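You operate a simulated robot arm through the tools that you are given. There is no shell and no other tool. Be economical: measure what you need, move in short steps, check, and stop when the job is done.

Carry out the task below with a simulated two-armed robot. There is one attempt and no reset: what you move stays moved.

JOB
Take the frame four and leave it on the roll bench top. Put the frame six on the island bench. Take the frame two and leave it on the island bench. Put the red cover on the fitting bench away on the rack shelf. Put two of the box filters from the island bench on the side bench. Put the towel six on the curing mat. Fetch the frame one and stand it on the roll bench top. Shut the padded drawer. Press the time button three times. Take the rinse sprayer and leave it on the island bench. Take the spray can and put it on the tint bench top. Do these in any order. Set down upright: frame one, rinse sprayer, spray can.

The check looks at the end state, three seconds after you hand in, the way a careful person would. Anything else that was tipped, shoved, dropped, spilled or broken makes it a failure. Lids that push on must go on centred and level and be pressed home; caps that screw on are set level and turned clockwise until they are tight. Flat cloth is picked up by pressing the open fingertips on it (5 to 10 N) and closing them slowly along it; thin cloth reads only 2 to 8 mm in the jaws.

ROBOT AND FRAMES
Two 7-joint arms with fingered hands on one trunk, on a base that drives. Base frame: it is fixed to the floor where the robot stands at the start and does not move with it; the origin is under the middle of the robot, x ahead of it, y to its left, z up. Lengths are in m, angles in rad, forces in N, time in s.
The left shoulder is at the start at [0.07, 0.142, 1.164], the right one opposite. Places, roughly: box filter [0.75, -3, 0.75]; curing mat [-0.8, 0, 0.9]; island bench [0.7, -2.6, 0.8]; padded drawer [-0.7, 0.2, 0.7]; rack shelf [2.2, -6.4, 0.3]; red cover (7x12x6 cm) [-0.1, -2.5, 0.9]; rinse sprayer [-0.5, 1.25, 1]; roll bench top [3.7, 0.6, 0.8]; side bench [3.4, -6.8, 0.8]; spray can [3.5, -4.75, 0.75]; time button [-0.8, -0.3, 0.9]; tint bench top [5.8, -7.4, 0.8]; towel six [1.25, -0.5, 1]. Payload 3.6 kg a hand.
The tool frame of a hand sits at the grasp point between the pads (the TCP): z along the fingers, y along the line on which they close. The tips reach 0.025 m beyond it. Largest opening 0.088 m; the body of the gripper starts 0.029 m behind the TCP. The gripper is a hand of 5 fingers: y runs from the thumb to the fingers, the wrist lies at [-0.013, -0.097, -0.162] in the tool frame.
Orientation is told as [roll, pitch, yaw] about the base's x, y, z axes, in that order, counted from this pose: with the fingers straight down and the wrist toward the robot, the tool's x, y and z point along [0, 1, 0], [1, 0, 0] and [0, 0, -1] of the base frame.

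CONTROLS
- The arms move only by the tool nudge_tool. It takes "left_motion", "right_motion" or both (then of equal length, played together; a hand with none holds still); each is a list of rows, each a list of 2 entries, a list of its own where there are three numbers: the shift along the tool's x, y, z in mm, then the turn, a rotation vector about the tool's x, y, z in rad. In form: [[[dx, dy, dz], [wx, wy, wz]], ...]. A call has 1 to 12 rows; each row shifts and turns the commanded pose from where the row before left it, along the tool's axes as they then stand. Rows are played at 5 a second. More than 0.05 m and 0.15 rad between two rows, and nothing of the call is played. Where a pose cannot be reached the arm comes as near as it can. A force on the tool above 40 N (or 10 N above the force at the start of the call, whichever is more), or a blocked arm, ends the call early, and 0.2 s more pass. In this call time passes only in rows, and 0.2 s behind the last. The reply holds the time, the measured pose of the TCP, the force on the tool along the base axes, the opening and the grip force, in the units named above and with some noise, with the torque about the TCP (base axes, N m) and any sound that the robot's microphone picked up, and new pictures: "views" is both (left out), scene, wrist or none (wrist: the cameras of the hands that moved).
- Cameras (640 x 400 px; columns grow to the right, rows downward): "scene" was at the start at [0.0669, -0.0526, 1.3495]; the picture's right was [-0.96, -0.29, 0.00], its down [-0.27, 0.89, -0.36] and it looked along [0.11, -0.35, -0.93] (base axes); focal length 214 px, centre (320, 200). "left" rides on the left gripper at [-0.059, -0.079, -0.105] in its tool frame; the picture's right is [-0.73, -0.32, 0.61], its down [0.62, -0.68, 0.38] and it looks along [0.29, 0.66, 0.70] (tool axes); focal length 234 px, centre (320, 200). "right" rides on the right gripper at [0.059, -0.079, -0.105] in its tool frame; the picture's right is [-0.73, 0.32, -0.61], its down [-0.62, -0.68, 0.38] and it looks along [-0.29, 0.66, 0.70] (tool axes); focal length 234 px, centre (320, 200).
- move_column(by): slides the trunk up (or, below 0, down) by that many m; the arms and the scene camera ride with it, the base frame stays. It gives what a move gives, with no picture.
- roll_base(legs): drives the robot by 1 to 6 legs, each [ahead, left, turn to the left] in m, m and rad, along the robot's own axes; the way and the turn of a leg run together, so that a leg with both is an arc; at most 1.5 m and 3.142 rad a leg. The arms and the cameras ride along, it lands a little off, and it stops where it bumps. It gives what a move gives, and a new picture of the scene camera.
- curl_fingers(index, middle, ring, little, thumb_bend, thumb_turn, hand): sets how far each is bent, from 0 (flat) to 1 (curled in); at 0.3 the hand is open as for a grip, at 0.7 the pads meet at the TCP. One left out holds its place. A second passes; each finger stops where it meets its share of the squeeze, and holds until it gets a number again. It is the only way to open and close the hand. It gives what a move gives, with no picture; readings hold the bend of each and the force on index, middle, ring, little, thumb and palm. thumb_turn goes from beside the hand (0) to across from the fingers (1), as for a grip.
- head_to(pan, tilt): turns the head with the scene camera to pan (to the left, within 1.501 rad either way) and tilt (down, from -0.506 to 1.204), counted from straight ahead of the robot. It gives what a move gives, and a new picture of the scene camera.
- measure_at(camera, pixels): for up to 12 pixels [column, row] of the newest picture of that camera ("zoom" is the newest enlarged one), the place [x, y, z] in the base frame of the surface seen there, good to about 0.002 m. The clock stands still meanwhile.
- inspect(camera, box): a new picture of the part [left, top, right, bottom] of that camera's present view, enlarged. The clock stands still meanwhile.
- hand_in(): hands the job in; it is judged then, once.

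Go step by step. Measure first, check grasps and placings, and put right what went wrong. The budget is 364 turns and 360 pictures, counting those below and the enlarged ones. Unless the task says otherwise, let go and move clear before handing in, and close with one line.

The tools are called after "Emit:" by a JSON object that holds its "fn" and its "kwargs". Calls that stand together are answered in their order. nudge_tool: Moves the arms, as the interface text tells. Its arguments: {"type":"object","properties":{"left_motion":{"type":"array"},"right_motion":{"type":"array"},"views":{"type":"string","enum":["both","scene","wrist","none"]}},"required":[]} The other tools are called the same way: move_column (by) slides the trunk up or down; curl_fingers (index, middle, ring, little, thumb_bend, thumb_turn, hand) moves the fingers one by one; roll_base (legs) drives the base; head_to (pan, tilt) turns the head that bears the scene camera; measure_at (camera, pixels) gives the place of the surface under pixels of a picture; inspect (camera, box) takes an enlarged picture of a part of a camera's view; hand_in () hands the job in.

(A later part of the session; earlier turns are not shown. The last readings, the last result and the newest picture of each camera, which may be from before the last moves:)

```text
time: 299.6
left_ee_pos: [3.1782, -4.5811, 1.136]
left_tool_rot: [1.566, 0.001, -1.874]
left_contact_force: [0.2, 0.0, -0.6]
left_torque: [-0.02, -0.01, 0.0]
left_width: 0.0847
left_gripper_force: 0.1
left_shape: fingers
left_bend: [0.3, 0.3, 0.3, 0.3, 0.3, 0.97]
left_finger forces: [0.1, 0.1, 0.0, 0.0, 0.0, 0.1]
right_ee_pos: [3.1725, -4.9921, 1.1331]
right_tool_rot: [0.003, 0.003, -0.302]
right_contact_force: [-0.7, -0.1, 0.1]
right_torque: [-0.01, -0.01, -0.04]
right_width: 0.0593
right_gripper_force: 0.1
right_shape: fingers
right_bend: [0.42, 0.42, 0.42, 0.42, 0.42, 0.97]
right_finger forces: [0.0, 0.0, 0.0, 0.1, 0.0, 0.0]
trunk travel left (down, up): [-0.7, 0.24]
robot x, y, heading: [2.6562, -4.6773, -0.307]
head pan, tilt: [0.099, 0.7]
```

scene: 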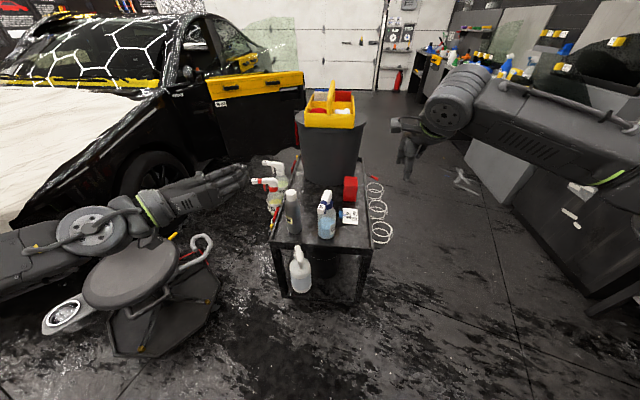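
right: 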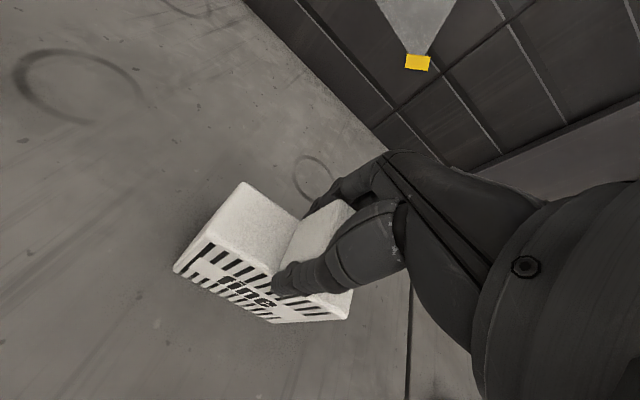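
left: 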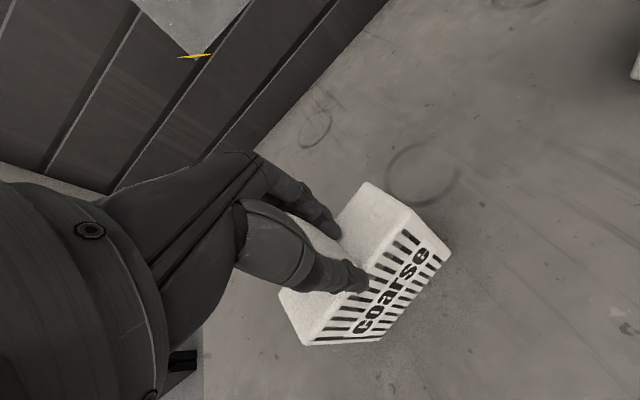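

The left hand is in the sideways pose. I'll lower it to can mid-height in front of the cart and line it up.

Emit:
{"fn": "nudge_tool", "kwargs": {"left_motion": [[[-48, 7, 0], [0, 0, 0]], [[-48, 7, 0], [0, 0, 0]], [[-48, 7, 0], [0, 0, 0]], [[-48, 7, 0], [0, 0, 0]], [[-48, 7, 0], [0, 0, 0]], [[-48, 7, 0], [0, 0, 0]], [[-48, 7, 0], [0, 0, 0]], [[-48, 7, 0], [0, 0, 0]]], "views": "none"}}

Emit:
{"fn": "roll_base", "kwargs": {"legs": [[0.18, 0, 0]]}}

Emit:
{"fn": "head_to", "kwargs": {"pan": 0.15, "tilt": 0.9}}

Emit:
{"fn": "inspect", "kwargs": {"camera": "scene", "box": [230, 120, 390, 260]}}

```text
time: 301.4
left_ee_pos: [3.1598, -4.6333, 0.7504]
left_tool_rot: [1.568, 0.001, -1.873]
left_contact_force: [-0.4, 0.0, -0.2]
left_torque: [0.01, -0.01, -0.01]
left_width: 0.0849
left_gripper_force: 0.0
left_shape: fingers
left_bend: [0.3, 0.3, 0.3, 0.3, 0.3, 0.97]
left_finger forces: [0.0, 0.0, 0.1, 0.1, 0.1, 0.1]
right_ee_pos: [3.1738, -4.9908, 1.1328]
right_tool_rot: [0.002, 0.005, -0.303]
right_contact_force: [0.5, 0.1, 0.4]
right_torque: [-0.02, -0.02, -0.03]
right_width: 0.0592
right_gripper_force: 0.1
right_shape: fingers
right_bend: [0.42, 0.42, 0.42, 0.42, 0.42, 0.97]
right_finger forces: [0.1, 0.0, 0.0, 0.1, 0.0, 0.0]
trunk travel left (down, up): [-0.7, 0.24]
robot x, y, heading: [2.654, -4.6741, -0.306]
head pan, tilt: [0.099, 0.7]
```

```text
time: 302.9
left_ee_pos: [3.3325, -4.6888, 0.7519]
left_tool_rot: [1.568, 0.0, -1.875]
left_contact_force: [0.6, 0.7, 0.2]
left_torque: [0.01, -0.03, 0.01]
left_width: 0.0849
left_gripper_force: 0.0
left_shape: fingers
left_bend: [0.3, 0.3, 0.3, 0.3, 0.3, 0.97]
left_finger forces: [0.1, 0.0, 0.0, 0.0, 0.1, 0.0]
right_ee_pos: [3.346, -5.0474, 1.1327]
right_tool_rot: [0.003, 0.003, -0.305]
right_contact_force: [-0.4, -0.1, -0.4]
right_torque: [0.01, 0.01, -0.01]
right_width: 0.0594
right_gripper_force: 0.0
right_shape: fingers
right_bend: [0.42, 0.42, 0.42, 0.42, 0.42, 0.97]
right_finger forces: [0.2, 0.0, 0.0, 0.0, 0.0, 0.0]
trunk travel left (down, up): [-0.7, 0.24]
robot x, y, heading: [2.8244, -4.7317, -0.31]
head pan, tilt: [0.099, 0.7]
```

scene: 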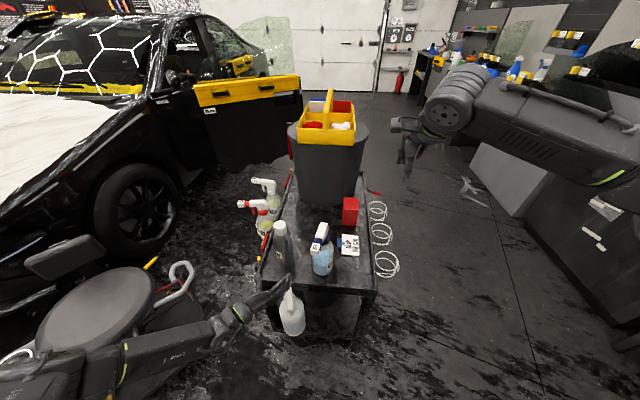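

```text
time: 303.6
left_ee_pos: [3.333, -4.6885, 0.7507]
left_tool_rot: [1.567, 0.001, -1.876]
left_contact_force: [0.3, 0.3, 0.4]
left_torque: [-0.01, 0.01, 0.0]
left_width: 0.0846
left_gripper_force: 0.1
left_shape: fingers
left_bend: [0.3, 0.3, 0.3, 0.3, 0.3, 0.97]
left_finger forces: [0.0, 0.0, 0.0, 0.0, 0.0, 0.0]
right_ee_pos: [3.3457, -5.0473, 1.132]
right_tool_rot: [0.002, 0.003, -0.304]
right_contact_force: [0.4, 1.0, -0.4]
right_torque: [-0.03, 0.0, 0.0]
right_width: 0.0589
right_gripper_force: 0.0
right_shape: fingers
right_bend: [0.42, 0.42, 0.42, 0.42, 0.42, 0.97]
right_finger forces: [0.0, 0.0, 0.1, 0.0, 0.1, 0.0]
trunk travel left (down, up): [-0.7, 0.24]
robot x, y, heading: [2.8283, -4.7326, -0.303]
head pan, tilt: [0.15, 0.901]
```

scene: 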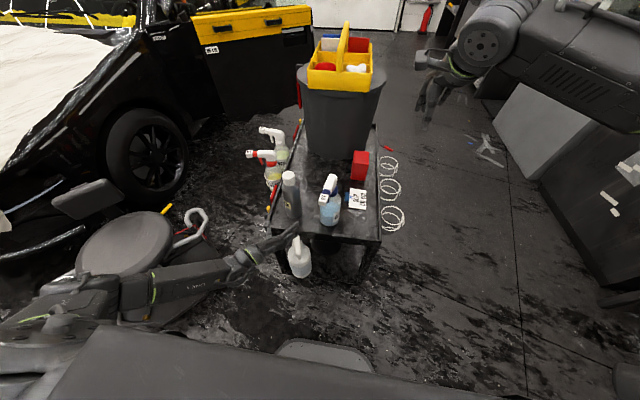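

```text
2.86 times, centred on (310, 190) of scene
```

zoom: 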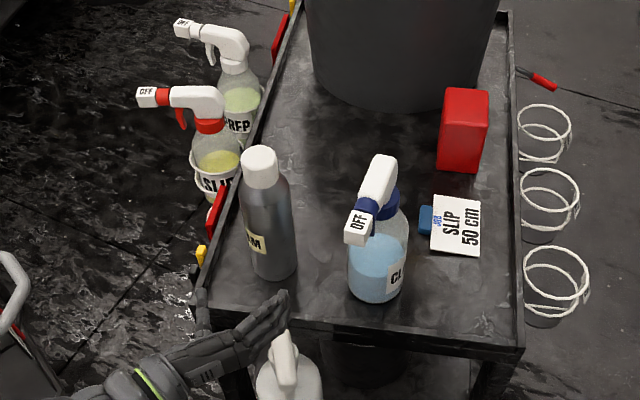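

I'll measure the can edges and my finger and thumb tips.

Emit:
{"fn": "measure_at", "kwargs": {"camera": "zoom", "pixels": [[266, 220], [246, 222], [289, 218], [284, 294], [275, 310], [201, 292], [280, 270], [285, 335], [262, 150]]}}

```text
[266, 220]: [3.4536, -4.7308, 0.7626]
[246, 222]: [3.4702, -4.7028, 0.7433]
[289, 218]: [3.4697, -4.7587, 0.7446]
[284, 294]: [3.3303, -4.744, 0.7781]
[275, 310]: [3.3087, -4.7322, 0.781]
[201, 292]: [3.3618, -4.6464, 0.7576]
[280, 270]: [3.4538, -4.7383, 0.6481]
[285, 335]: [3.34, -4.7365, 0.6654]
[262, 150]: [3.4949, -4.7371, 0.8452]
```

Aligned to within a millimetre, 157 mm to go. I'll advance 110 mm and check.

Emit:
{"fn": "nudge_tool", "kwargs": {"left_motion": [[[0, 0, 40], [0, 0, 0]], [[0, 0, 40], [0, 0, 0]], [[0, 0, 30], [0, 0, 0]]], "views": "wrist"}}

Emit:
{"fn": "inspect", "kwargs": {"camera": "scene", "box": [230, 120, 390, 260]}}

```text
time: 304.4
left_ee_pos: [3.4399, -4.7245, 0.7508]
left_tool_rot: [1.567, 0.002, -1.874]
left_contact_force: [0.5, 0.0, 0.7]
left_torque: [-0.02, 0.01, 0.02]
left_width: 0.0846
left_gripper_force: 0.1
left_shape: fingers
left_bend: [0.3, 0.3, 0.3, 0.3, 0.3, 0.97]
left_finger forces: [0.0, 0.0, 0.1, 0.0, 0.0, 0.0]
right_ee_pos: [3.3464, -5.0493, 1.1323]
right_tool_rot: [0.005, 0.006, -0.305]
right_contact_force: [-0.9, -0.2, -0.4]
right_torque: [0.01, 0.01, 0.0]
right_width: 0.0592
right_gripper_force: 0.0
right_shape: fingers
right_bend: [0.42, 0.42, 0.42, 0.42, 0.42, 0.97]
right_finger forces: [0.0, 0.0, 0.1, 0.0, 0.0, 0.0]
trunk travel left (down, up): [-0.7, 0.24]
robot x, y, heading: [2.8265, -4.7289, -0.303]
head pan, tilt: [0.15, 0.901]
```

left: 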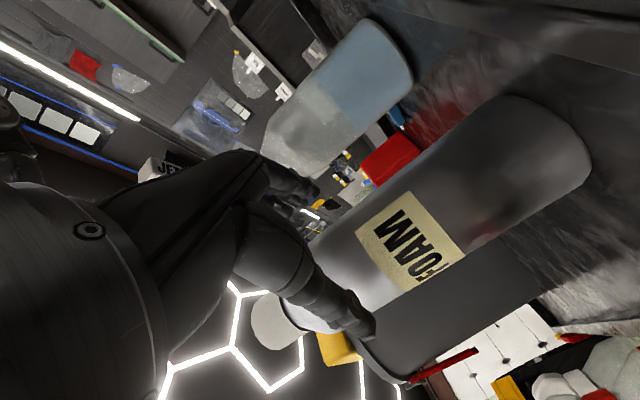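

```text
2.86 times, centred on (310, 190) of scene
```

zoom: 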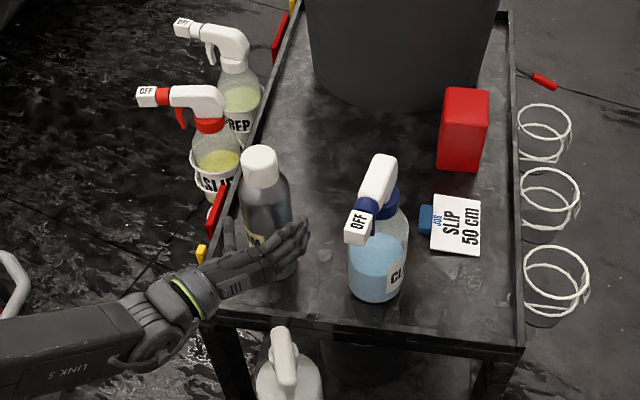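

The FOAM can is between thumb and fingers. I'll advance 45 mm and close.

Emit:
{"fn": "nudge_tool", "kwargs": {"left_motion": [[[0, 0, 25], [0, 0, 0]], [[0, 0, 20], [0, 0, 0]]], "views": "none"}}

Emit:
{"fn": "curl_fingers", "kwargs": {"hand": "left", "index": 0.64, "middle": 0.64, "ring": 0.64, "little": 0.64, "thumb_bend": 0.6}}

Emit:
{"fn": "inspect", "kwargs": {"camera": "scene", "box": [230, 120, 390, 260]}}

```text
time: 305.0
left_ee_pos: [3.4799, -4.7355, 0.7508]
left_tool_rot: [1.568, 0.0, -1.874]
left_contact_force: [-0.9, 0.9, 0.5]
left_torque: [0.0, 0.0, 0.0]
left_width: 0.0855
left_gripper_force: 0.1
left_shape: fingers
left_bend: [0.3, 0.3, 0.3, 0.3, 0.29, 0.97]
left_finger forces: [0.1, 0.0, 0.0, 0.0, 0.5, 0.0]
right_ee_pos: [3.3454, -5.0477, 1.1327]
right_tool_rot: [0.004, 0.003, -0.304]
right_contact_force: [-0.3, 1.3, -0.4]
right_torque: [-0.01, 0.02, 0.03]
right_width: 0.0593
right_gripper_force: 0.0
right_shape: fingers
right_bend: [0.42, 0.42, 0.42, 0.42, 0.42, 0.97]
right_finger forces: [0.1, 0.0, 0.1, 0.0, 0.1, 0.1]
trunk travel left (down, up): [-0.7, 0.24]
robot x, y, heading: [2.8289, -4.7332, -0.302]
head pan, tilt: [0.15, 0.901]
```

```text
time: 306.0
left_ee_pos: [3.4789, -4.7362, 0.753]
left_tool_rot: [1.571, 0.0, -1.875]
left_contact_force: [-0.2, -1.2, 9.0]
left_torque: [0.19, -0.24, -0.11]
left_width: 0.0606
left_gripper_force: 25.0
left_shape: fingers
left_bend: [0.52, 0.57, 0.56, 0.57, 0.37, 0.95]
left_finger forces: [8.9, 5.0, 5.3, 7.9, 23.8, 0.1]
right_ee_pos: [3.3448, -5.0481, 1.1327]
right_tool_rot: [0.005, 0.004, -0.305]
right_contact_force: [0.6, -0.1, -0.6]
right_torque: [0.0, 0.01, 0.01]
right_width: 0.0591
right_gripper_force: 0.0
right_shape: fingers
right_bend: [0.42, 0.42, 0.42, 0.42, 0.42, 0.97]
right_finger forces: [0.0, 0.0, 0.0, 0.0, 0.0, 0.0]
trunk travel left (down, up): [-0.7, 0.24]
robot x, y, heading: [2.8242, -4.7317, -0.309]
head pan, tilt: [0.15, 0.901]
```

```text
2.86 times, centred on (310, 190) of scene
```

zoom: 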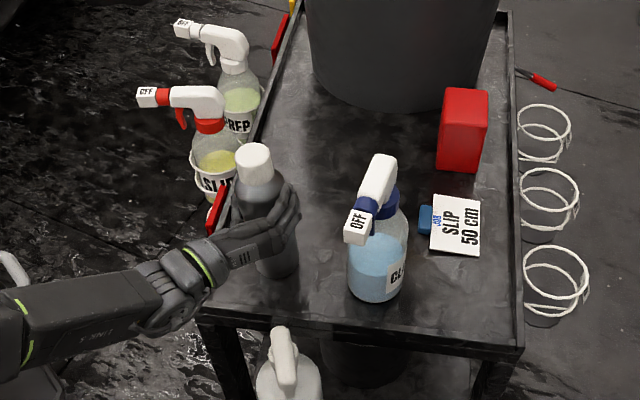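

Gripped at 25 N. I'll lift straight up about 190 mm, then draw back by driving in reverse.

Emit:
{"fn": "nudge_tool", "kwargs": {"left_motion": [[[15, 0, 0], [0, 0, 0]], [[35, 0, 0], [0, 0, 0]], [[48, 0, 0], [0, 0, 0]], [[48, 0, 0], [0, 0, 0]], [[48, 0, 0], [0, 0, 0]], [[48, 0, 0], [0, 0, 0]], [[48, 0, 0], [0, 0, 0]]], "views": "scene"}}

```text
time: 307.6
left_ee_pos: [3.4832, -4.7387, 1.0405]
left_tool_rot: [1.567, 0.001, -1.877]
left_contact_force: [-0.4, -0.5, -3.8]
left_torque: [0.01, 0.03, 0.03]
left_width: 0.0607
left_gripper_force: 21.7
left_shape: fingers
left_bend: [0.52, 0.58, 0.58, 0.59, 0.38, 0.91]
left_finger forces: [8.9, 4.3, 4.2, 4.7, 21.5, 0.1]
right_ee_pos: [3.3445, -5.0474, 1.133]
right_tool_rot: [0.003, 0.004, -0.304]
right_contact_force: [0.6, -0.5, 0.8]
right_torque: [0.0, -0.04, -0.04]
right_width: 0.0593
right_gripper_force: 0.1
right_shape: fingers
right_bend: [0.42, 0.42, 0.42, 0.42, 0.42, 0.97]
right_finger forces: [0.0, 0.0, 0.0, 0.0, 0.0, 0.0]
trunk travel left (down, up): [-0.7, 0.24]
robot x, y, heading: [2.8262, -4.7307, -0.305]
head pan, tilt: [0.15, 0.901]
```

scene: 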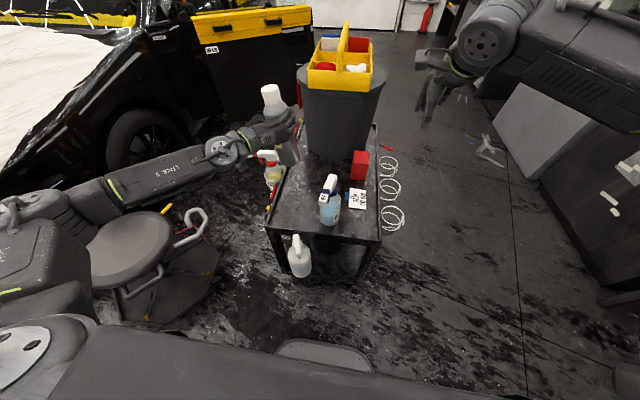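

The can is lifted. I'll back away, go round the cart's corner and head east along the wall benches.

Emit:
{"fn": "roll_base", "kwargs": {"legs": [[-0.35, 0, 0], [0, -0.72, 0]]}}

Emit:
{"fn": "nudge_tool", "kwargs": {"left_motion": [[[20, 0, -40], [0, 0, 0]], [[20, 0, -40], [0, 0, 0]], [[20, 0, -40], [0, 0, 0]]], "views": "none"}}

Emit:
{"fn": "head_to", "kwargs": {"pan": 0.0, "tilt": 0.45}}

```text
time: 313.4
left_ee_pos: [2.9355, -5.3343, 1.0389]
left_tool_rot: [1.568, -0.001, -1.874]
left_contact_force: [-0.9, 0.1, -3.5]
left_torque: [-0.05, 0.05, 0.03]
left_width: 0.0608
left_gripper_force: 22.3
left_shape: fingers
left_bend: [0.52, 0.58, 0.58, 0.59, 0.38, 0.91]
left_finger forces: [8.9, 4.3, 4.3, 4.7, 21.5, 0.1]
right_ee_pos: [2.7977, -5.6451, 1.1322]
right_tool_rot: [0.004, 0.005, -0.303]
right_contact_force: [-0.3, 0.4, 0.1]
right_torque: [-0.01, 0.0, 0.0]
right_width: 0.0595
right_gripper_force: 0.0
right_shape: fingers
right_bend: [0.42, 0.42, 0.42, 0.42, 0.42, 0.97]
right_finger forces: [0.0, 0.1, 0.1, 0.0, 0.0, 0.1]
trunk travel left (down, up): [-0.7, 0.24]
robot x, y, heading: [2.2814, -5.3279, -0.305]
head pan, tilt: [0.15, 0.901]
```

scene: 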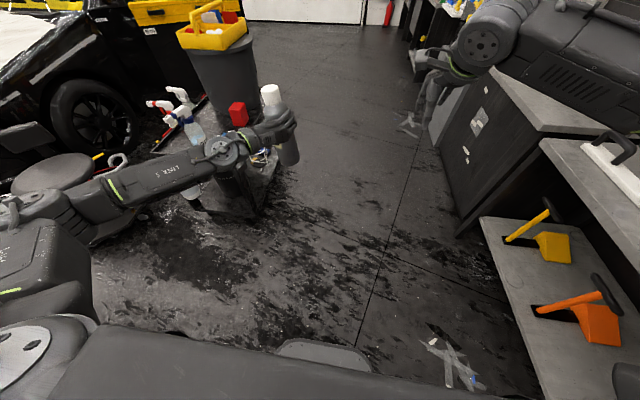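

```text
time: 314.2
left_ee_pos: [2.8212, -5.2968, 1.102]
left_tool_rot: [1.569, 0.001, -1.875]
left_contact_force: [-0.7, 0.0, -3.8]
left_torque: [-0.02, 0.01, 0.0]
left_width: 0.0609
left_gripper_force: 22.0
left_shape: fingers
left_bend: [0.52, 0.58, 0.58, 0.59, 0.37, 0.91]
left_finger forces: [8.8, 4.4, 4.2, 4.6, 21.6, 0.0]
right_ee_pos: [2.7957, -5.644, 1.133]
right_tool_rot: [0.003, 0.003, -0.304]
right_contact_force: [0.4, 0.6, 0.8]
right_torque: [0.03, 0.0, -0.01]
right_width: 0.0596
right_gripper_force: 0.1
right_shape: fingers
right_bend: [0.42, 0.42, 0.42, 0.42, 0.42, 0.97]
right_finger forces: [0.0, 0.0, 0.0, 0.0, 0.0, 0.0]
trunk travel left (down, up): [-0.7, 0.24]
robot x, y, heading: [2.2787, -5.3278, -0.307]
head pan, tilt: [0.15, 0.901]
```

```text
time: 315.1
left_ee_pos: [2.8219, -5.2971, 1.0994]
left_tool_rot: [1.568, 0.0, -1.873]
left_contact_force: [0.1, -0.5, -4.0]
left_torque: [-0.03, 0.02, 0.01]
left_width: 0.0607
left_gripper_force: 21.8
left_shape: fingers
left_bend: [0.52, 0.58, 0.58, 0.59, 0.37, 0.91]
left_finger forces: [8.8, 4.2, 4.2, 4.8, 21.6, 0.0]
right_ee_pos: [2.7969, -5.645, 1.1322]
right_tool_rot: [0.003, 0.003, -0.302]
right_contact_force: [1.5, 0.6, -0.4]
right_torque: [0.0, 0.0, 0.0]
right_width: 0.059
right_gripper_force: 0.1
right_shape: fingers
right_bend: [0.42, 0.42, 0.42, 0.42, 0.42, 0.97]
right_finger forces: [0.0, 0.0, 0.0, 0.0, 0.1, 0.1]
trunk travel left (down, up): [-0.7, 0.24]
robot x, y, heading: [2.2784, -5.3326, -0.302]
head pan, tilt: [0.0, 0.45]
```

scene: 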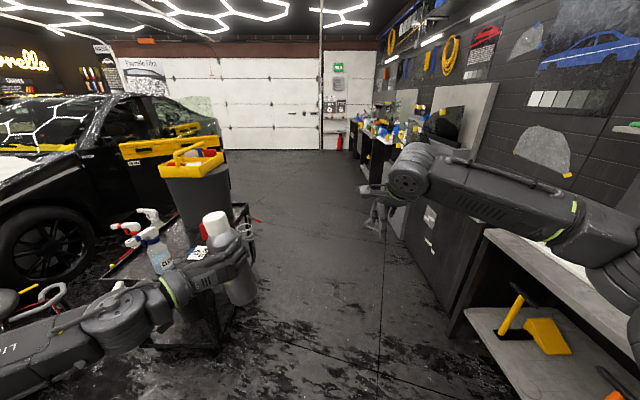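

The corridor ahead is clear. I'll shift slightly right and drive 2.8 m along it.

Emit:
{"fn": "roll_base", "kwargs": {"legs": [[0.3, -0.12, 0], [1.3, 0, 0], [1.2, 0, 0]]}}

Emit:
{"fn": "head_to", "kwargs": {"pan": -0.7, "tilt": 0.55}}

```text
time: 329.3
left_ee_pos: [5.5121, -6.2088, 1.1002]
left_tool_rot: [1.568, 0.001, -1.85]
left_contact_force: [0.3, 0.0, -3.4]
left_torque: [0.0, 0.02, -0.04]
left_width: 0.0609
left_gripper_force: 21.7
left_shape: fingers
left_bend: [0.52, 0.58, 0.58, 0.59, 0.38, 0.91]
left_finger forces: [8.8, 4.3, 4.2, 4.6, 21.5, 0.0]
right_ee_pos: [5.4963, -6.5572, 1.1315]
right_tool_rot: [0.004, 0.003, -0.278]
right_contact_force: [0.1, 0.5, 0.8]
right_torque: [-0.07, -0.01, 0.01]
right_width: 0.0592
right_gripper_force: 0.0
right_shape: fingers
right_bend: [0.42, 0.42, 0.42, 0.42, 0.42, 0.97]
right_finger forces: [0.1, 0.0, 0.1, 0.0, 0.1, 0.0]
trunk travel left (down, up): [-0.7, 0.24]
robot x, y, heading: [4.9682, -6.2544, -0.285]
head pan, tilt: [0.0, 0.45]
```

scene: 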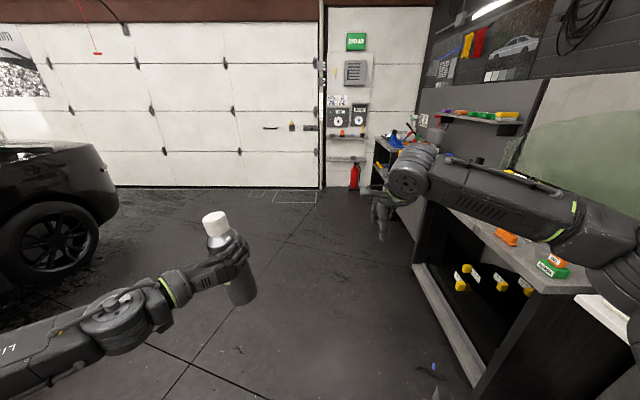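

```text
time: 330.4
left_ee_pos: [5.5114, -6.2092, 1.0986]
left_tool_rot: [1.568, 0.0, -1.85]
left_contact_force: [-0.6, -0.2, -2.5]
left_torque: [0.0, 0.05, 0.0]
left_width: 0.0609
left_gripper_force: 22.0
left_shape: fingers
left_bend: [0.52, 0.58, 0.58, 0.59, 0.38, 0.91]
left_finger forces: [8.8, 4.3, 4.3, 4.7, 21.5, 0.0]
right_ee_pos: [5.4949, -6.5574, 1.1318]
right_tool_rot: [0.002, 0.003, -0.278]
right_contact_force: [-0.6, -0.1, 1.0]
right_torque: [-0.03, 0.0, 0.04]
right_width: 0.0596
right_gripper_force: 0.1
right_shape: fingers
right_bend: [0.42, 0.42, 0.42, 0.42, 0.42, 0.97]
right_finger forces: [0.0, 0.0, 0.1, 0.0, 0.1, 0.0]
trunk travel left (down, up): [-0.7, 0.24]
robot x, y, heading: [4.969, -6.2508, -0.278]
head pan, tilt: [-0.7, 0.55]
```

scene: 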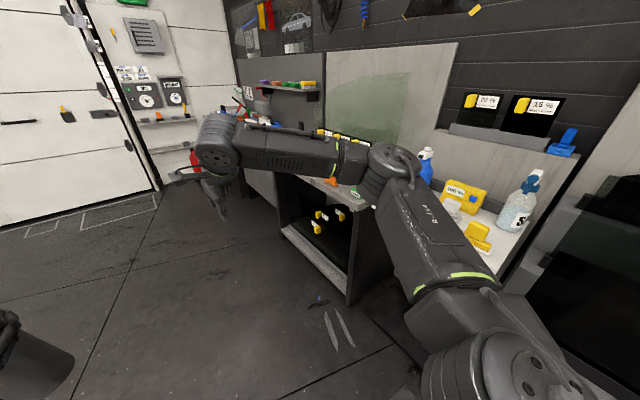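

The bench ahead-right has many small items. I'll turn right to face the wall there and look.

Emit:
{"fn": "roll_base", "kwargs": {"legs": [[0.3, 0, 0], [0, 0, -1.6]]}}

Emit:
{"fn": "head_to", "kwargs": {"pan": 0.0, "tilt": 0.6}}

Emit:
{"fn": "measure_at", "kwargs": {"camera": "scene", "pixels": [[320, 200], [320, 170], [250, 200], [400, 200], [280, 220], [360, 230]]}}

```text
time: 336.3
left_ee_pos: [5.3013, -6.8804, 1.0993]
left_tool_rot: [1.568, 0.0, 2.859]
left_contact_force: [0.5, 0.6, -3.2]
left_torque: [0.04, 0.02, 0.03]
left_width: 0.0608
left_gripper_force: 21.0
left_shape: fingers
left_bend: [0.52, 0.58, 0.58, 0.6, 0.38, 0.91]
left_finger forces: [8.8, 4.4, 4.2, 4.3, 21.3, 0.1]
right_ee_pos: [4.9544, -6.8619, 1.1336]
right_tool_rot: [0.004, 0.002, -1.854]
right_contact_force: [0.4, 0.6, 0.6]
right_torque: [-0.03, 0.02, 0.0]
right_width: 0.0594
right_gripper_force: 0.0
right_shape: fingers
right_bend: [0.42, 0.42, 0.42, 0.42, 0.42, 0.97]
right_finger forces: [0.0, 0.0, 0.0, 0.0, 0.1, 0.1]
trunk travel left (down, up): [-0.7, 0.24]
robot x, y, heading: [5.2567, -6.3372, -1.853]
head pan, tilt: [-0.7, 0.55]
```

scene: 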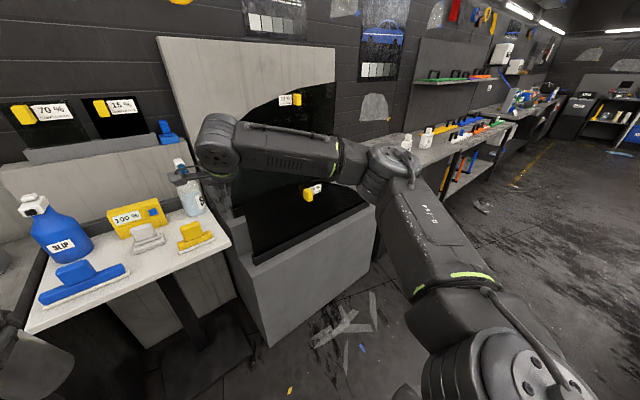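

```text
time: 337.3
left_ee_pos: [5.3016, -6.8785, 1.0991]
left_tool_rot: [1.569, 0.0, 2.861]
left_contact_force: [0.1, 0.2, -3.2]
left_torque: [0.01, 0.04, 0.0]
left_width: 0.0608
left_gripper_force: 21.2
left_shape: fingers
left_bend: [0.52, 0.58, 0.58, 0.6, 0.38, 0.91]
left_finger forces: [8.9, 4.4, 4.2, 4.3, 21.3, 0.0]
right_ee_pos: [4.9542, -6.863, 1.132]
right_tool_rot: [0.003, 0.004, -1.852]
right_contact_force: [0.9, 0.5, 0.0]
right_torque: [0.01, 0.01, 0.0]
right_width: 0.0589
right_gripper_force: 0.1
right_shape: fingers
right_bend: [0.42, 0.42, 0.42, 0.42, 0.42, 0.97]
right_finger forces: [0.0, 0.1, 0.0, 0.0, 0.0, 0.0]
trunk travel left (down, up): [-0.7, 0.24]
robot x, y, heading: [5.258, -6.3367, -1.856]
head pan, tilt: [0.0, 0.6]
```

scene: 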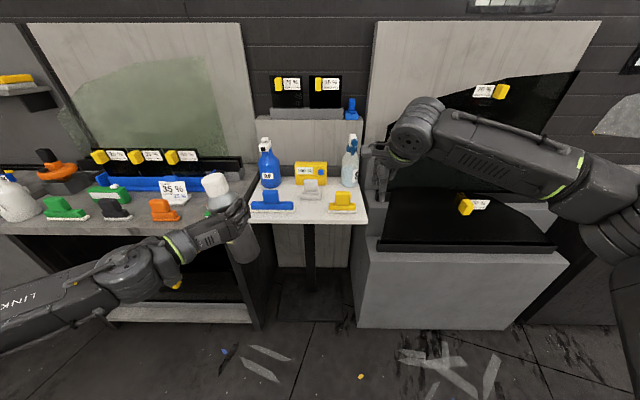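

```text
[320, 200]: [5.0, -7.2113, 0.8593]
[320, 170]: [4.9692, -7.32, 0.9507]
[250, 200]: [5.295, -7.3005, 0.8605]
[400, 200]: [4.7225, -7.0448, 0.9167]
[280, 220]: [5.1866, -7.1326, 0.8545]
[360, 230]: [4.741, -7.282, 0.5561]
```

The longer bench to my left matches [5.8,-7.4]. I'll strafe left 0.55 m to see its top.

Emit:
{"fn": "roll_base", "kwargs": {"legs": [[0, 0.55, 0]]}}

Emit:
{"fn": "head_to", "kwargs": {"pan": 0.1, "tilt": 0.75}}

Emit:
{"fn": "inspect", "kwargs": {"camera": "scene", "box": [40, 100, 460, 320]}}

```text
time: 340.5
left_ee_pos: [5.83, -7.0345, 1.0997]
left_tool_rot: [1.568, -0.001, 2.86]
left_contact_force: [0.9, 0.6, -3.9]
left_torque: [0.05, 0.03, -0.02]
left_width: 0.0605
left_gripper_force: 21.3
left_shape: fingers
left_bend: [0.52, 0.58, 0.58, 0.6, 0.38, 0.91]
left_finger forces: [8.8, 4.4, 4.2, 4.4, 21.4, 0.0]
right_ee_pos: [5.4822, -7.0166, 1.1335]
right_tool_rot: [0.002, 0.004, -1.855]
right_contact_force: [0.2, -0.5, -0.1]
right_torque: [0.02, 0.01, 0.01]
right_width: 0.0594
right_gripper_force: 0.1
right_shape: fingers
right_bend: [0.42, 0.42, 0.42, 0.42, 0.42, 0.97]
right_finger forces: [0.0, 0.1, 0.0, 0.0, 0.0, 0.1]
trunk travel left (down, up): [-0.7, 0.24]
robot x, y, heading: [5.7933, -6.4912, -1.86]
head pan, tilt: [0.0, 0.6]
```

scene: 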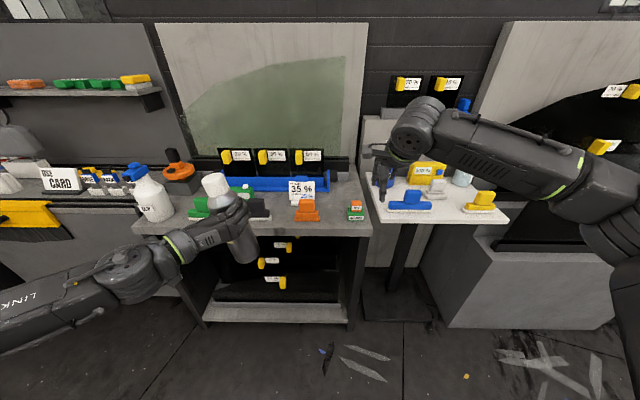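

```text
time: 341.2
left_ee_pos: [5.8324, -7.0343, 1.0988]
left_tool_rot: [1.566, 0.0, 2.859]
left_contact_force: [-0.1, -0.4, -3.6]
left_torque: [0.04, 0.02, 0.03]
left_width: 0.0608
left_gripper_force: 21.3
left_shape: fingers
left_bend: [0.52, 0.58, 0.58, 0.6, 0.38, 0.91]
left_finger forces: [8.7, 4.5, 4.2, 4.4, 21.4, 0.0]
right_ee_pos: [5.4843, -7.0168, 1.1323]
right_tool_rot: [0.002, 0.004, -1.857]
right_contact_force: [-0.8, 0.3, 0.4]
right_torque: [-0.02, 0.01, 0.02]
right_width: 0.0594
right_gripper_force: 0.0
right_shape: fingers
right_bend: [0.42, 0.42, 0.42, 0.42, 0.42, 0.97]
right_finger forces: [0.0, 0.0, 0.1, 0.0, 0.0, 0.0]
trunk travel left (down, up): [-0.7, 0.24]
robot x, y, heading: [5.7894, -6.4944, -1.853]
head pan, tilt: [0.099, 0.75]
```

scene: 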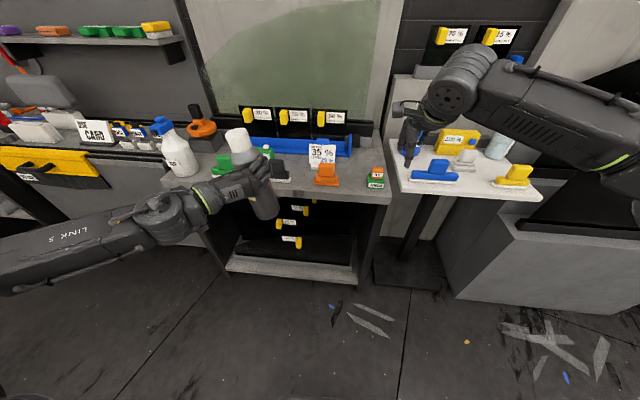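

```text
1.52 times, centred on (250, 210) of scene
```

zoom: 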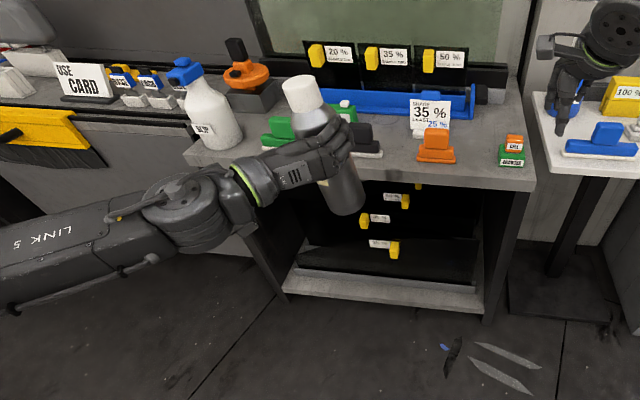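

The can hides part of the bench. I'll move it up and left to see free spots.

Emit:
{"fn": "nudge_tool", "kwargs": {"left_motion": [[[35, -30, 0], [0, 0, 0]], [[35, -30, 0], [0, 0, 0]], [[35, -30, 0], [0, 0, 0]], [[35, -30, 0], [0, 0, 0]]], "views": "scene"}}

Emit:
{"fn": "inspect", "kwargs": {"camera": "scene", "box": [160, 90, 420, 230]}}

```text
time: 342.2
left_ee_pos: [5.9452, -7.0682, 1.234]
left_tool_rot: [1.569, 0.001, 2.86]
left_contact_force: [-0.9, 0.4, -3.7]
left_torque: [0.03, -0.01, 0.02]
left_width: 0.0605
left_gripper_force: 21.9
left_shape: fingers
left_bend: [0.52, 0.58, 0.58, 0.6, 0.38, 0.91]
left_finger forces: [8.9, 4.6, 4.2, 4.3, 21.7, 0.0]
left hand out of reach, approached as far as the arm can: row 3
right_ee_pos: [5.4846, -7.0148, 1.1323]
right_tool_rot: [0.003, 0.002, -1.856]
right_contact_force: [-0.2, 0.1, 0.0]
right_torque: [0.0, -0.03, 0.0]
right_width: 0.0593
right_gripper_force: 0.0
right_shape: fingers
right_bend: [0.42, 0.42, 0.42, 0.42, 0.42, 0.97]
right_finger forces: [0.1, 0.0, 0.1, 0.0, 0.1, 0.1]
trunk travel left (down, up): [-0.7, 0.24]
robot x, y, heading: [5.7899, -6.492, -1.854]
head pan, tilt: [0.099, 0.75]
```

scene: 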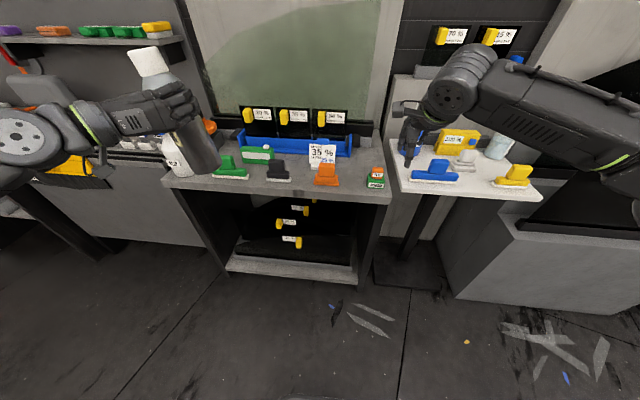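

```text
2.46 times, centred on (290, 160) of scene
```

zoom: 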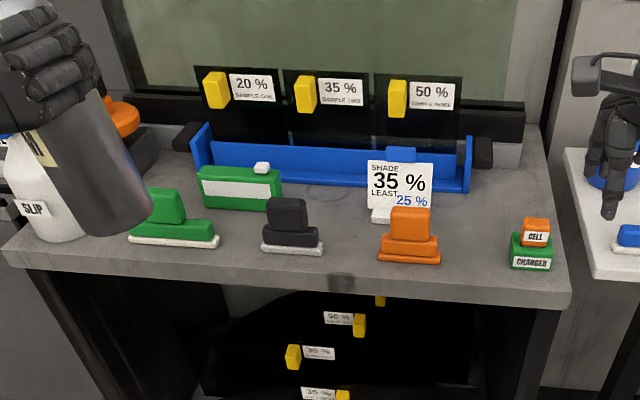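

There is a free strip between the orange squeegee and the CELL charger around zoom (485,235). I'll measure the gaps.

Emit:
{"fn": "measure_at", "kwargs": {"camera": "zoom", "pixels": [[440, 255], [510, 255], [485, 240], [485, 280], [490, 200], [440, 210], [515, 215], [470, 185], [345, 250], [322, 245], [378, 255], [535, 220]]}}

```text
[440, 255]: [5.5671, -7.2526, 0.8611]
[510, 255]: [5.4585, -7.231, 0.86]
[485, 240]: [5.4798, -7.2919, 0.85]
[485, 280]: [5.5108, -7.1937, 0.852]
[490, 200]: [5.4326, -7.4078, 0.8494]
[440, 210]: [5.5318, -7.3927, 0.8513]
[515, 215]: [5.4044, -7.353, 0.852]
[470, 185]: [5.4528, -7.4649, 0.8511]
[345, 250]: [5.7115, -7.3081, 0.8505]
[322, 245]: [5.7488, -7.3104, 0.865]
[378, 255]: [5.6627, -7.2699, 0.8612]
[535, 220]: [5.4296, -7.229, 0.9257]
```

G≈[5.503,-7.27] is a free 11 cm gap, and the hand will stay above the neighbours. I'll raise and pull in the right hand, then shift the base right and ahead.

Emit:
{"fn": "nudge_tool", "kwargs": {"right_motion": [[[0, -33, -36], [0, 0, 0]], [[0, -33, -36], [0, 0, 0]], [[0, -33, -36], [0, 0, 0]], [[0, -33, -36], [0, 0, 0]]], "views": "none"}}

Emit:
{"fn": "roll_base", "kwargs": {"legs": [[0, -0.23, 0], [0.2, 0, 0]]}}

Emit:
{"fn": "head_to", "kwargs": {"pan": 0.1, "tilt": 0.9}}

Emit:
{"fn": "inspect", "kwargs": {"camera": "scene", "box": [200, 60, 460, 230]}}

```text
time: 343.2
left_ee_pos: [5.9448, -7.0651, 1.234]
left_tool_rot: [1.57, -0.001, 2.86]
left_contact_force: [0.3, -0.2, -3.9]
left_torque: [-0.01, -0.01, -0.02]
left_width: 0.0607
left_gripper_force: 22.3
left_shape: fingers
left_bend: [0.52, 0.58, 0.58, 0.6, 0.38, 0.91]
left_finger forces: [8.9, 4.5, 4.2, 4.5, 21.7, 0.1]
right_ee_pos: [5.5223, -6.8899, 1.2786]
right_tool_rot: [0.003, 0.002, -1.856]
right_contact_force: [0.5, -0.2, 0.9]
right_torque: [-0.03, 0.02, 0.01]
right_width: 0.0592
right_gripper_force: 0.1
right_shape: fingers
right_bend: [0.42, 0.42, 0.42, 0.42, 0.42, 0.97]
right_finger forces: [0.1, 0.0, 0.0, 0.0, 0.0, 0.0]
trunk travel left (down, up): [-0.7, 0.24]
robot x, y, heading: [5.792, -6.4873, -1.856]
head pan, tilt: [0.099, 0.75]
```

```text
time: 346.2
left_ee_pos: [5.6658, -7.1952, 1.2328]
left_tool_rot: [1.567, 0.001, 2.86]
left_contact_force: [-0.2, 0.5, -3.8]
left_torque: [0.01, 0.0, 0.0]
left_width: 0.0604
left_gripper_force: 21.6
left_shape: fingers
left_bend: [0.52, 0.58, 0.58, 0.6, 0.38, 0.91]
left_finger forces: [8.9, 4.5, 4.2, 4.6, 21.7, 0.0]
right_ee_pos: [5.2417, -7.0209, 1.2788]
right_tool_rot: [0.003, 0.004, -1.852]
right_contact_force: [-0.2, 0.7, 0.4]
right_torque: [-0.03, 0.02, 0.02]
right_width: 0.0591
right_gripper_force: 0.0
right_shape: fingers
right_bend: [0.42, 0.42, 0.42, 0.42, 0.42, 0.97]
right_finger forces: [0.0, 0.1, 0.0, 0.0, 0.0, 0.0]
trunk travel left (down, up): [-0.7, 0.24]
robot x, y, heading: [5.5073, -6.622, -1.851]
head pan, tilt: [0.099, 0.75]
```

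scene: 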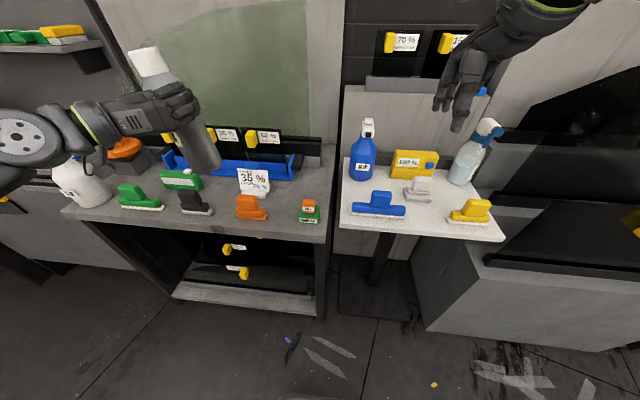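

```text
time: 346.9
left_ee_pos: [5.665, -7.1966, 1.2333]
left_tool_rot: [1.565, -0.001, 2.863]
left_contact_force: [-0.8, 0.4, -3.0]
left_torque: [0.01, 0.03, 0.03]
left_width: 0.0604
left_gripper_force: 22.3
left_shape: fingers
left_bend: [0.52, 0.58, 0.58, 0.6, 0.38, 0.91]
left_finger forces: [8.8, 4.4, 4.2, 4.5, 21.6, 0.0]
right_ee_pos: [5.2423, -7.0222, 1.2772]
right_tool_rot: [0.004, 0.005, -1.852]
right_contact_force: [0.4, -0.3, -0.2]
right_torque: [-0.02, 0.02, 0.0]
right_width: 0.0591
right_gripper_force: 0.0
right_shape: fingers
right_bend: [0.42, 0.42, 0.42, 0.42, 0.42, 0.97]
right_finger forces: [0.0, 0.0, 0.1, 0.1, 0.0, 0.1]
trunk travel left (down, up): [-0.7, 0.24]
robot x, y, heading: [5.5104, -6.6206, -1.853]
head pan, tilt: [0.099, 0.901]
```

scene: 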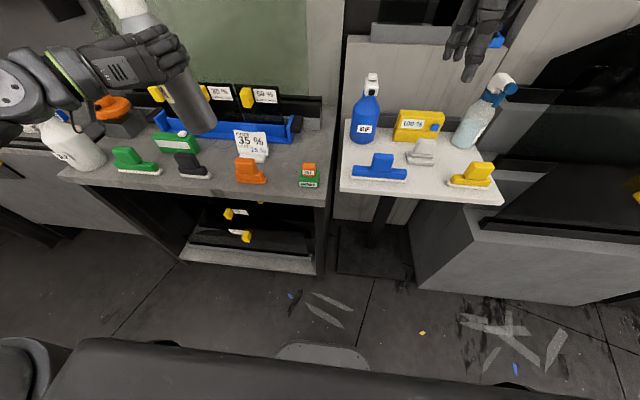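

```text
2.35 times, centred on (330, 145) of scene
```

zoom: 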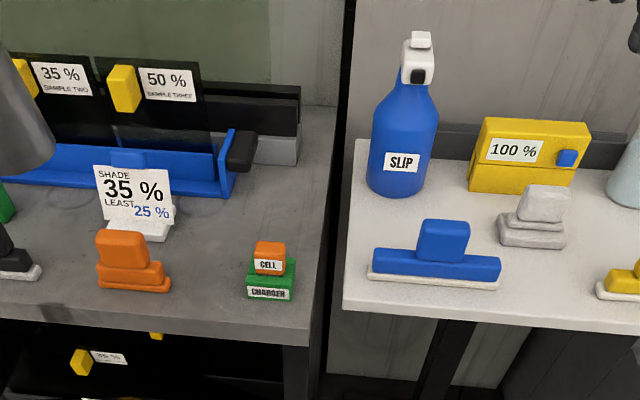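

I'll measure the gap again from here.

Emit:
{"fn": "measure_at", "kwargs": {"camera": "zoom", "pixels": [[210, 255], [170, 275], [246, 285], [172, 240], [210, 300], [250, 240], [130, 235], [268, 245], [235, 200]]}}

```text
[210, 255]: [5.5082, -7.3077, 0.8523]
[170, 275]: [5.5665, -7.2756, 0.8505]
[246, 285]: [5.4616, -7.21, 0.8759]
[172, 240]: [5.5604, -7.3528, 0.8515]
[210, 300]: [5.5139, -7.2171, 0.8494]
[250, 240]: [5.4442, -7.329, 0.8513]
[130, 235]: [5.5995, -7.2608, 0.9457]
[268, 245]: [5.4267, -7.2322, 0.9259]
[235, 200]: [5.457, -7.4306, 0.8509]
```

G is now [5.505,-7.285]. I'll move over it at height and lower to about 2 cm above the top.

Emit:
{"fn": "nudge_tool", "kwargs": {"left_motion": [[[0, 32, 32], [0, 0, 0]], [[0, 32, 32], [0, 0, 0]], [[0, 32, 32], [0, 0, 0]], [[0, 32, 32], [0, 0, 0]], [[-45, 0, 0], [0, 0, 0]], [[-45, 0, 0], [0, 0, 0]], [[-45, 0, 0], [0, 0, 0]], [[-45, 0, 0], [0, 0, 0]], [[-45, 0, 0], [0, 0, 0]]]}}

Emit:
{"fn": "inspect", "kwargs": {"camera": "scene", "box": [200, 60, 460, 230]}}

```text
time: 348.9
left_ee_pos: [5.5086, -7.2837, 1.0088]
left_tool_rot: [1.568, 0.001, 2.861]
left_contact_force: [0.7, 0.3, -2.8]
left_torque: [0.01, 0.03, -0.01]
left_width: 0.0603
left_gripper_force: 21.5
left_shape: fingers
left_bend: [0.52, 0.58, 0.58, 0.6, 0.38, 0.91]
left_finger forces: [8.9, 4.7, 4.2, 4.1, 21.3, 0.0]
right_ee_pos: [5.2416, -7.0238, 1.2771]
right_tool_rot: [0.003, 0.005, -1.851]
right_contact_force: [0.2, -1.2, 0.0]
right_torque: [0.03, 0.04, -0.01]
right_width: 0.0592
right_gripper_force: 0.0
right_shape: fingers
right_bend: [0.42, 0.42, 0.42, 0.42, 0.42, 0.97]
right_finger forces: [0.0, 0.0, 0.0, 0.0, 0.0, 0.0]
trunk travel left (down, up): [-0.7, 0.24]
robot x, y, heading: [5.5079, -6.6231, -1.852]
head pan, tilt: [0.099, 0.901]
```

scene: 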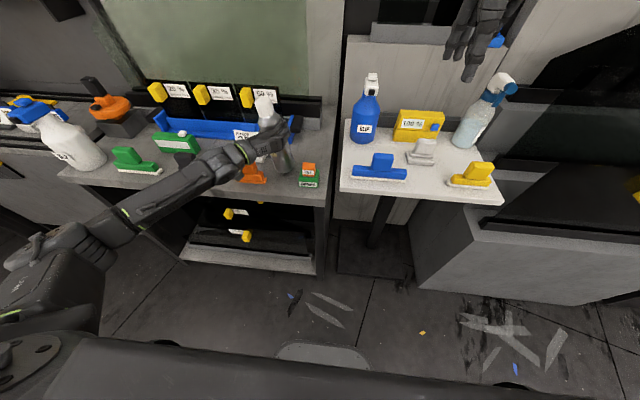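
left: 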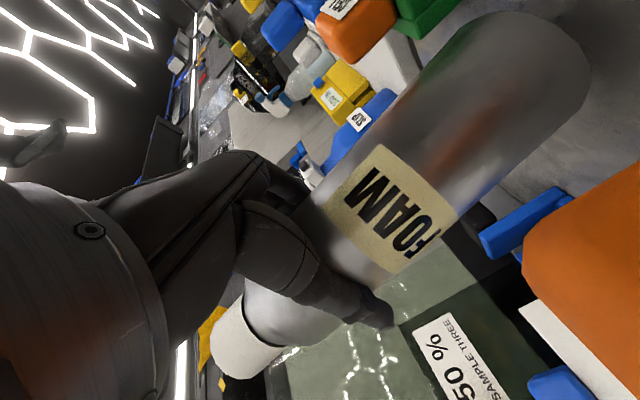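

```text
2.35 times, centred on (330, 145) of scene
```

zoom: 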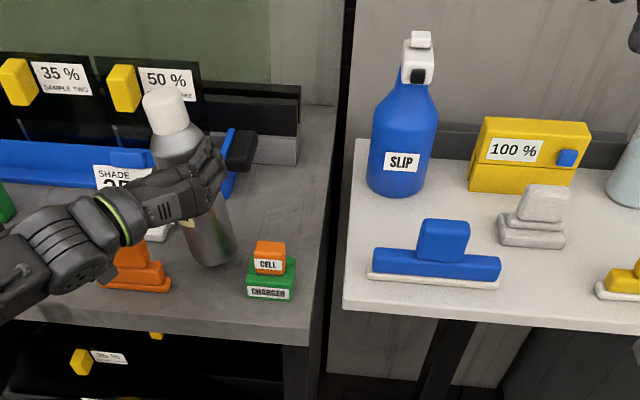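

My palm is close above the orange squeegee (top 0.946), so I'll come 30 mm nearer the front and 8 mm right before lowering.

Emit:
{"fn": "nudge_tool", "kwargs": {"left_motion": [[[0, 8, -30], [0, 0, 0]], [[-12, 0, 0], [0, 0, 0]], [[-6, 0, 0], [0, 0, 0]], [[-4, 0, 0], [0, 0, 0]]], "views": "wrist"}}

Emit:
{"fn": "inspect", "kwargs": {"camera": "scene", "box": [200, 60, 460, 230]}}

```text
time: 349.9
left_ee_pos: [5.5079, -7.25, 0.987]
left_tool_rot: [1.569, 0.001, 2.861]
left_contact_force: [-0.3, 0.0, 0.5]
left_torque: [-0.03, -0.02, -0.03]
left_width: 0.06
left_gripper_force: 22.2
left_shape: fingers
left_bend: [0.52, 0.58, 0.58, 0.6, 0.38, 0.92]
left_finger forces: [8.9, 4.9, 4.6, 4.9, 21.5, 0.0]
right_ee_pos: [5.2412, -7.0227, 1.2773]
right_tool_rot: [0.002, 0.003, -1.851]
right_contact_force: [0.1, 0.0, 0.6]
right_torque: [-0.01, -0.01, 0.01]
right_width: 0.0594
right_gripper_force: 0.1
right_shape: fingers
right_bend: [0.42, 0.42, 0.42, 0.42, 0.42, 0.97]
right_finger forces: [0.1, 0.1, 0.1, 0.0, 0.1, 0.1]
trunk travel left (down, up): [-0.7, 0.24]
robot x, y, heading: [5.5098, -6.6187, -1.857]
head pan, tilt: [0.099, 0.901]
```

left: 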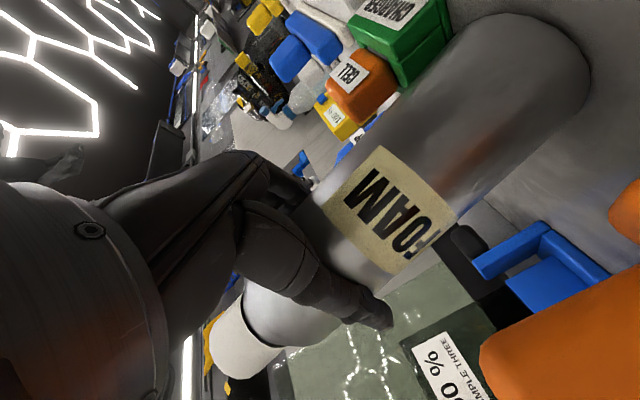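

```text
2.35 times, centred on (330, 145) of scene
```

zoom: 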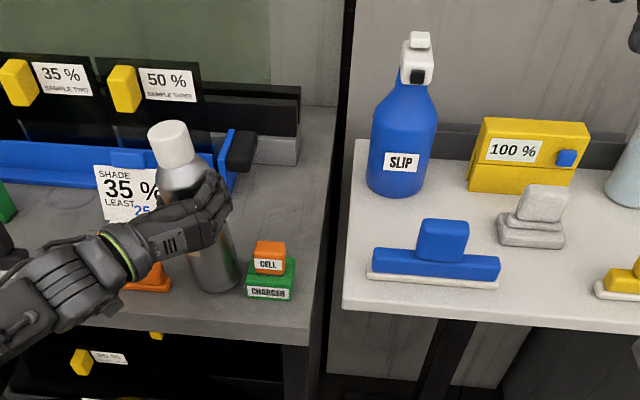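

The can is just touching the top. I'll centre it 7 mm left in the gap, then settle it.

Emit:
{"fn": "nudge_tool", "kwargs": {"left_motion": [[[6, 0, 0], [0, 0, 0]], [[0, -7, 0], [0, 0, 0]], [[-5, 0, 0], [0, 0, 0]], [[-3, 0, 0], [0, 0, 0]]], "views": "none"}}

Emit:
{"fn": "curl_fingers", "kwargs": {"hand": "left", "index": 0.5, "middle": 0.5, "ring": 0.5, "little": 0.5, "thumb_bend": 0.38}}

Emit:
{"fn": "inspect", "kwargs": {"camera": "scene", "box": [200, 60, 460, 230]}}

```text
time: 350.9
left_ee_pos: [5.5124, -7.2522, 0.9867]
left_tool_rot: [1.571, 0.001, 2.861]
left_contact_force: [-1.8, 0.0, 6.2]
left_torque: [-0.08, 0.02, -0.04]
left_width: 0.0604
left_gripper_force: 23.4
left_shape: fingers
left_bend: [0.52, 0.58, 0.58, 0.6, 0.38, 0.93]
left_finger forces: [9.3, 5.4, 5.2, 5.3, 22.2, 0.0]
right_ee_pos: [5.2419, -7.0198, 1.278]
right_tool_rot: [0.006, 0.003, -1.852]
right_contact_force: [0.0, 0.1, -0.2]
right_torque: [-0.02, -0.01, -0.02]
right_width: 0.0592
right_gripper_force: 0.0
right_shape: fingers
right_bend: [0.42, 0.42, 0.42, 0.42, 0.42, 0.97]
right_finger forces: [0.0, 0.1, 0.1, 0.1, 0.0, 0.1]
trunk travel left (down, up): [-0.7, 0.24]
robot x, y, heading: [5.5099, -6.6207, -1.852]
head pan, tilt: [0.099, 0.901]
```

```text
time: 351.9
left_ee_pos: [5.5141, -7.2524, 0.9834]
left_tool_rot: [1.566, 0.0, 2.86]
left_contact_force: [-0.6, -0.6, -3.0]
left_torque: [0.0, 0.0, -0.02]
left_width: 0.0637
left_gripper_force: 4.9
left_shape: fingers
left_bend: [0.46, 0.5, 0.49, 0.49, 0.35, 0.96]
left_finger forces: [2.8, 0.6, 0.7, 0.6, 4.3, 0.0]
right_ee_pos: [5.2428, -7.0226, 1.2775]
right_tool_rot: [0.003, 0.004, -1.852]
right_contact_force: [-0.3, -0.4, -0.1]
right_torque: [0.0, 0.01, 0.02]
right_width: 0.0593
right_gripper_force: 0.0
right_shape: fingers
right_bend: [0.42, 0.42, 0.42, 0.42, 0.42, 0.97]
right_finger forces: [0.0, 0.0, 0.1, 0.0, 0.1, 0.1]
trunk travel left (down, up): [-0.7, 0.24]
robot x, y, heading: [5.5093, -6.6198, -1.853]
head pan, tilt: [0.099, 0.901]
```

```text
2.35 times, centred on (330, 145) of scene
```

zoom: 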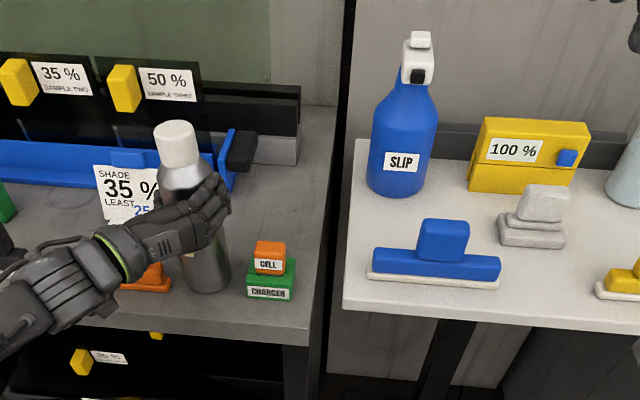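

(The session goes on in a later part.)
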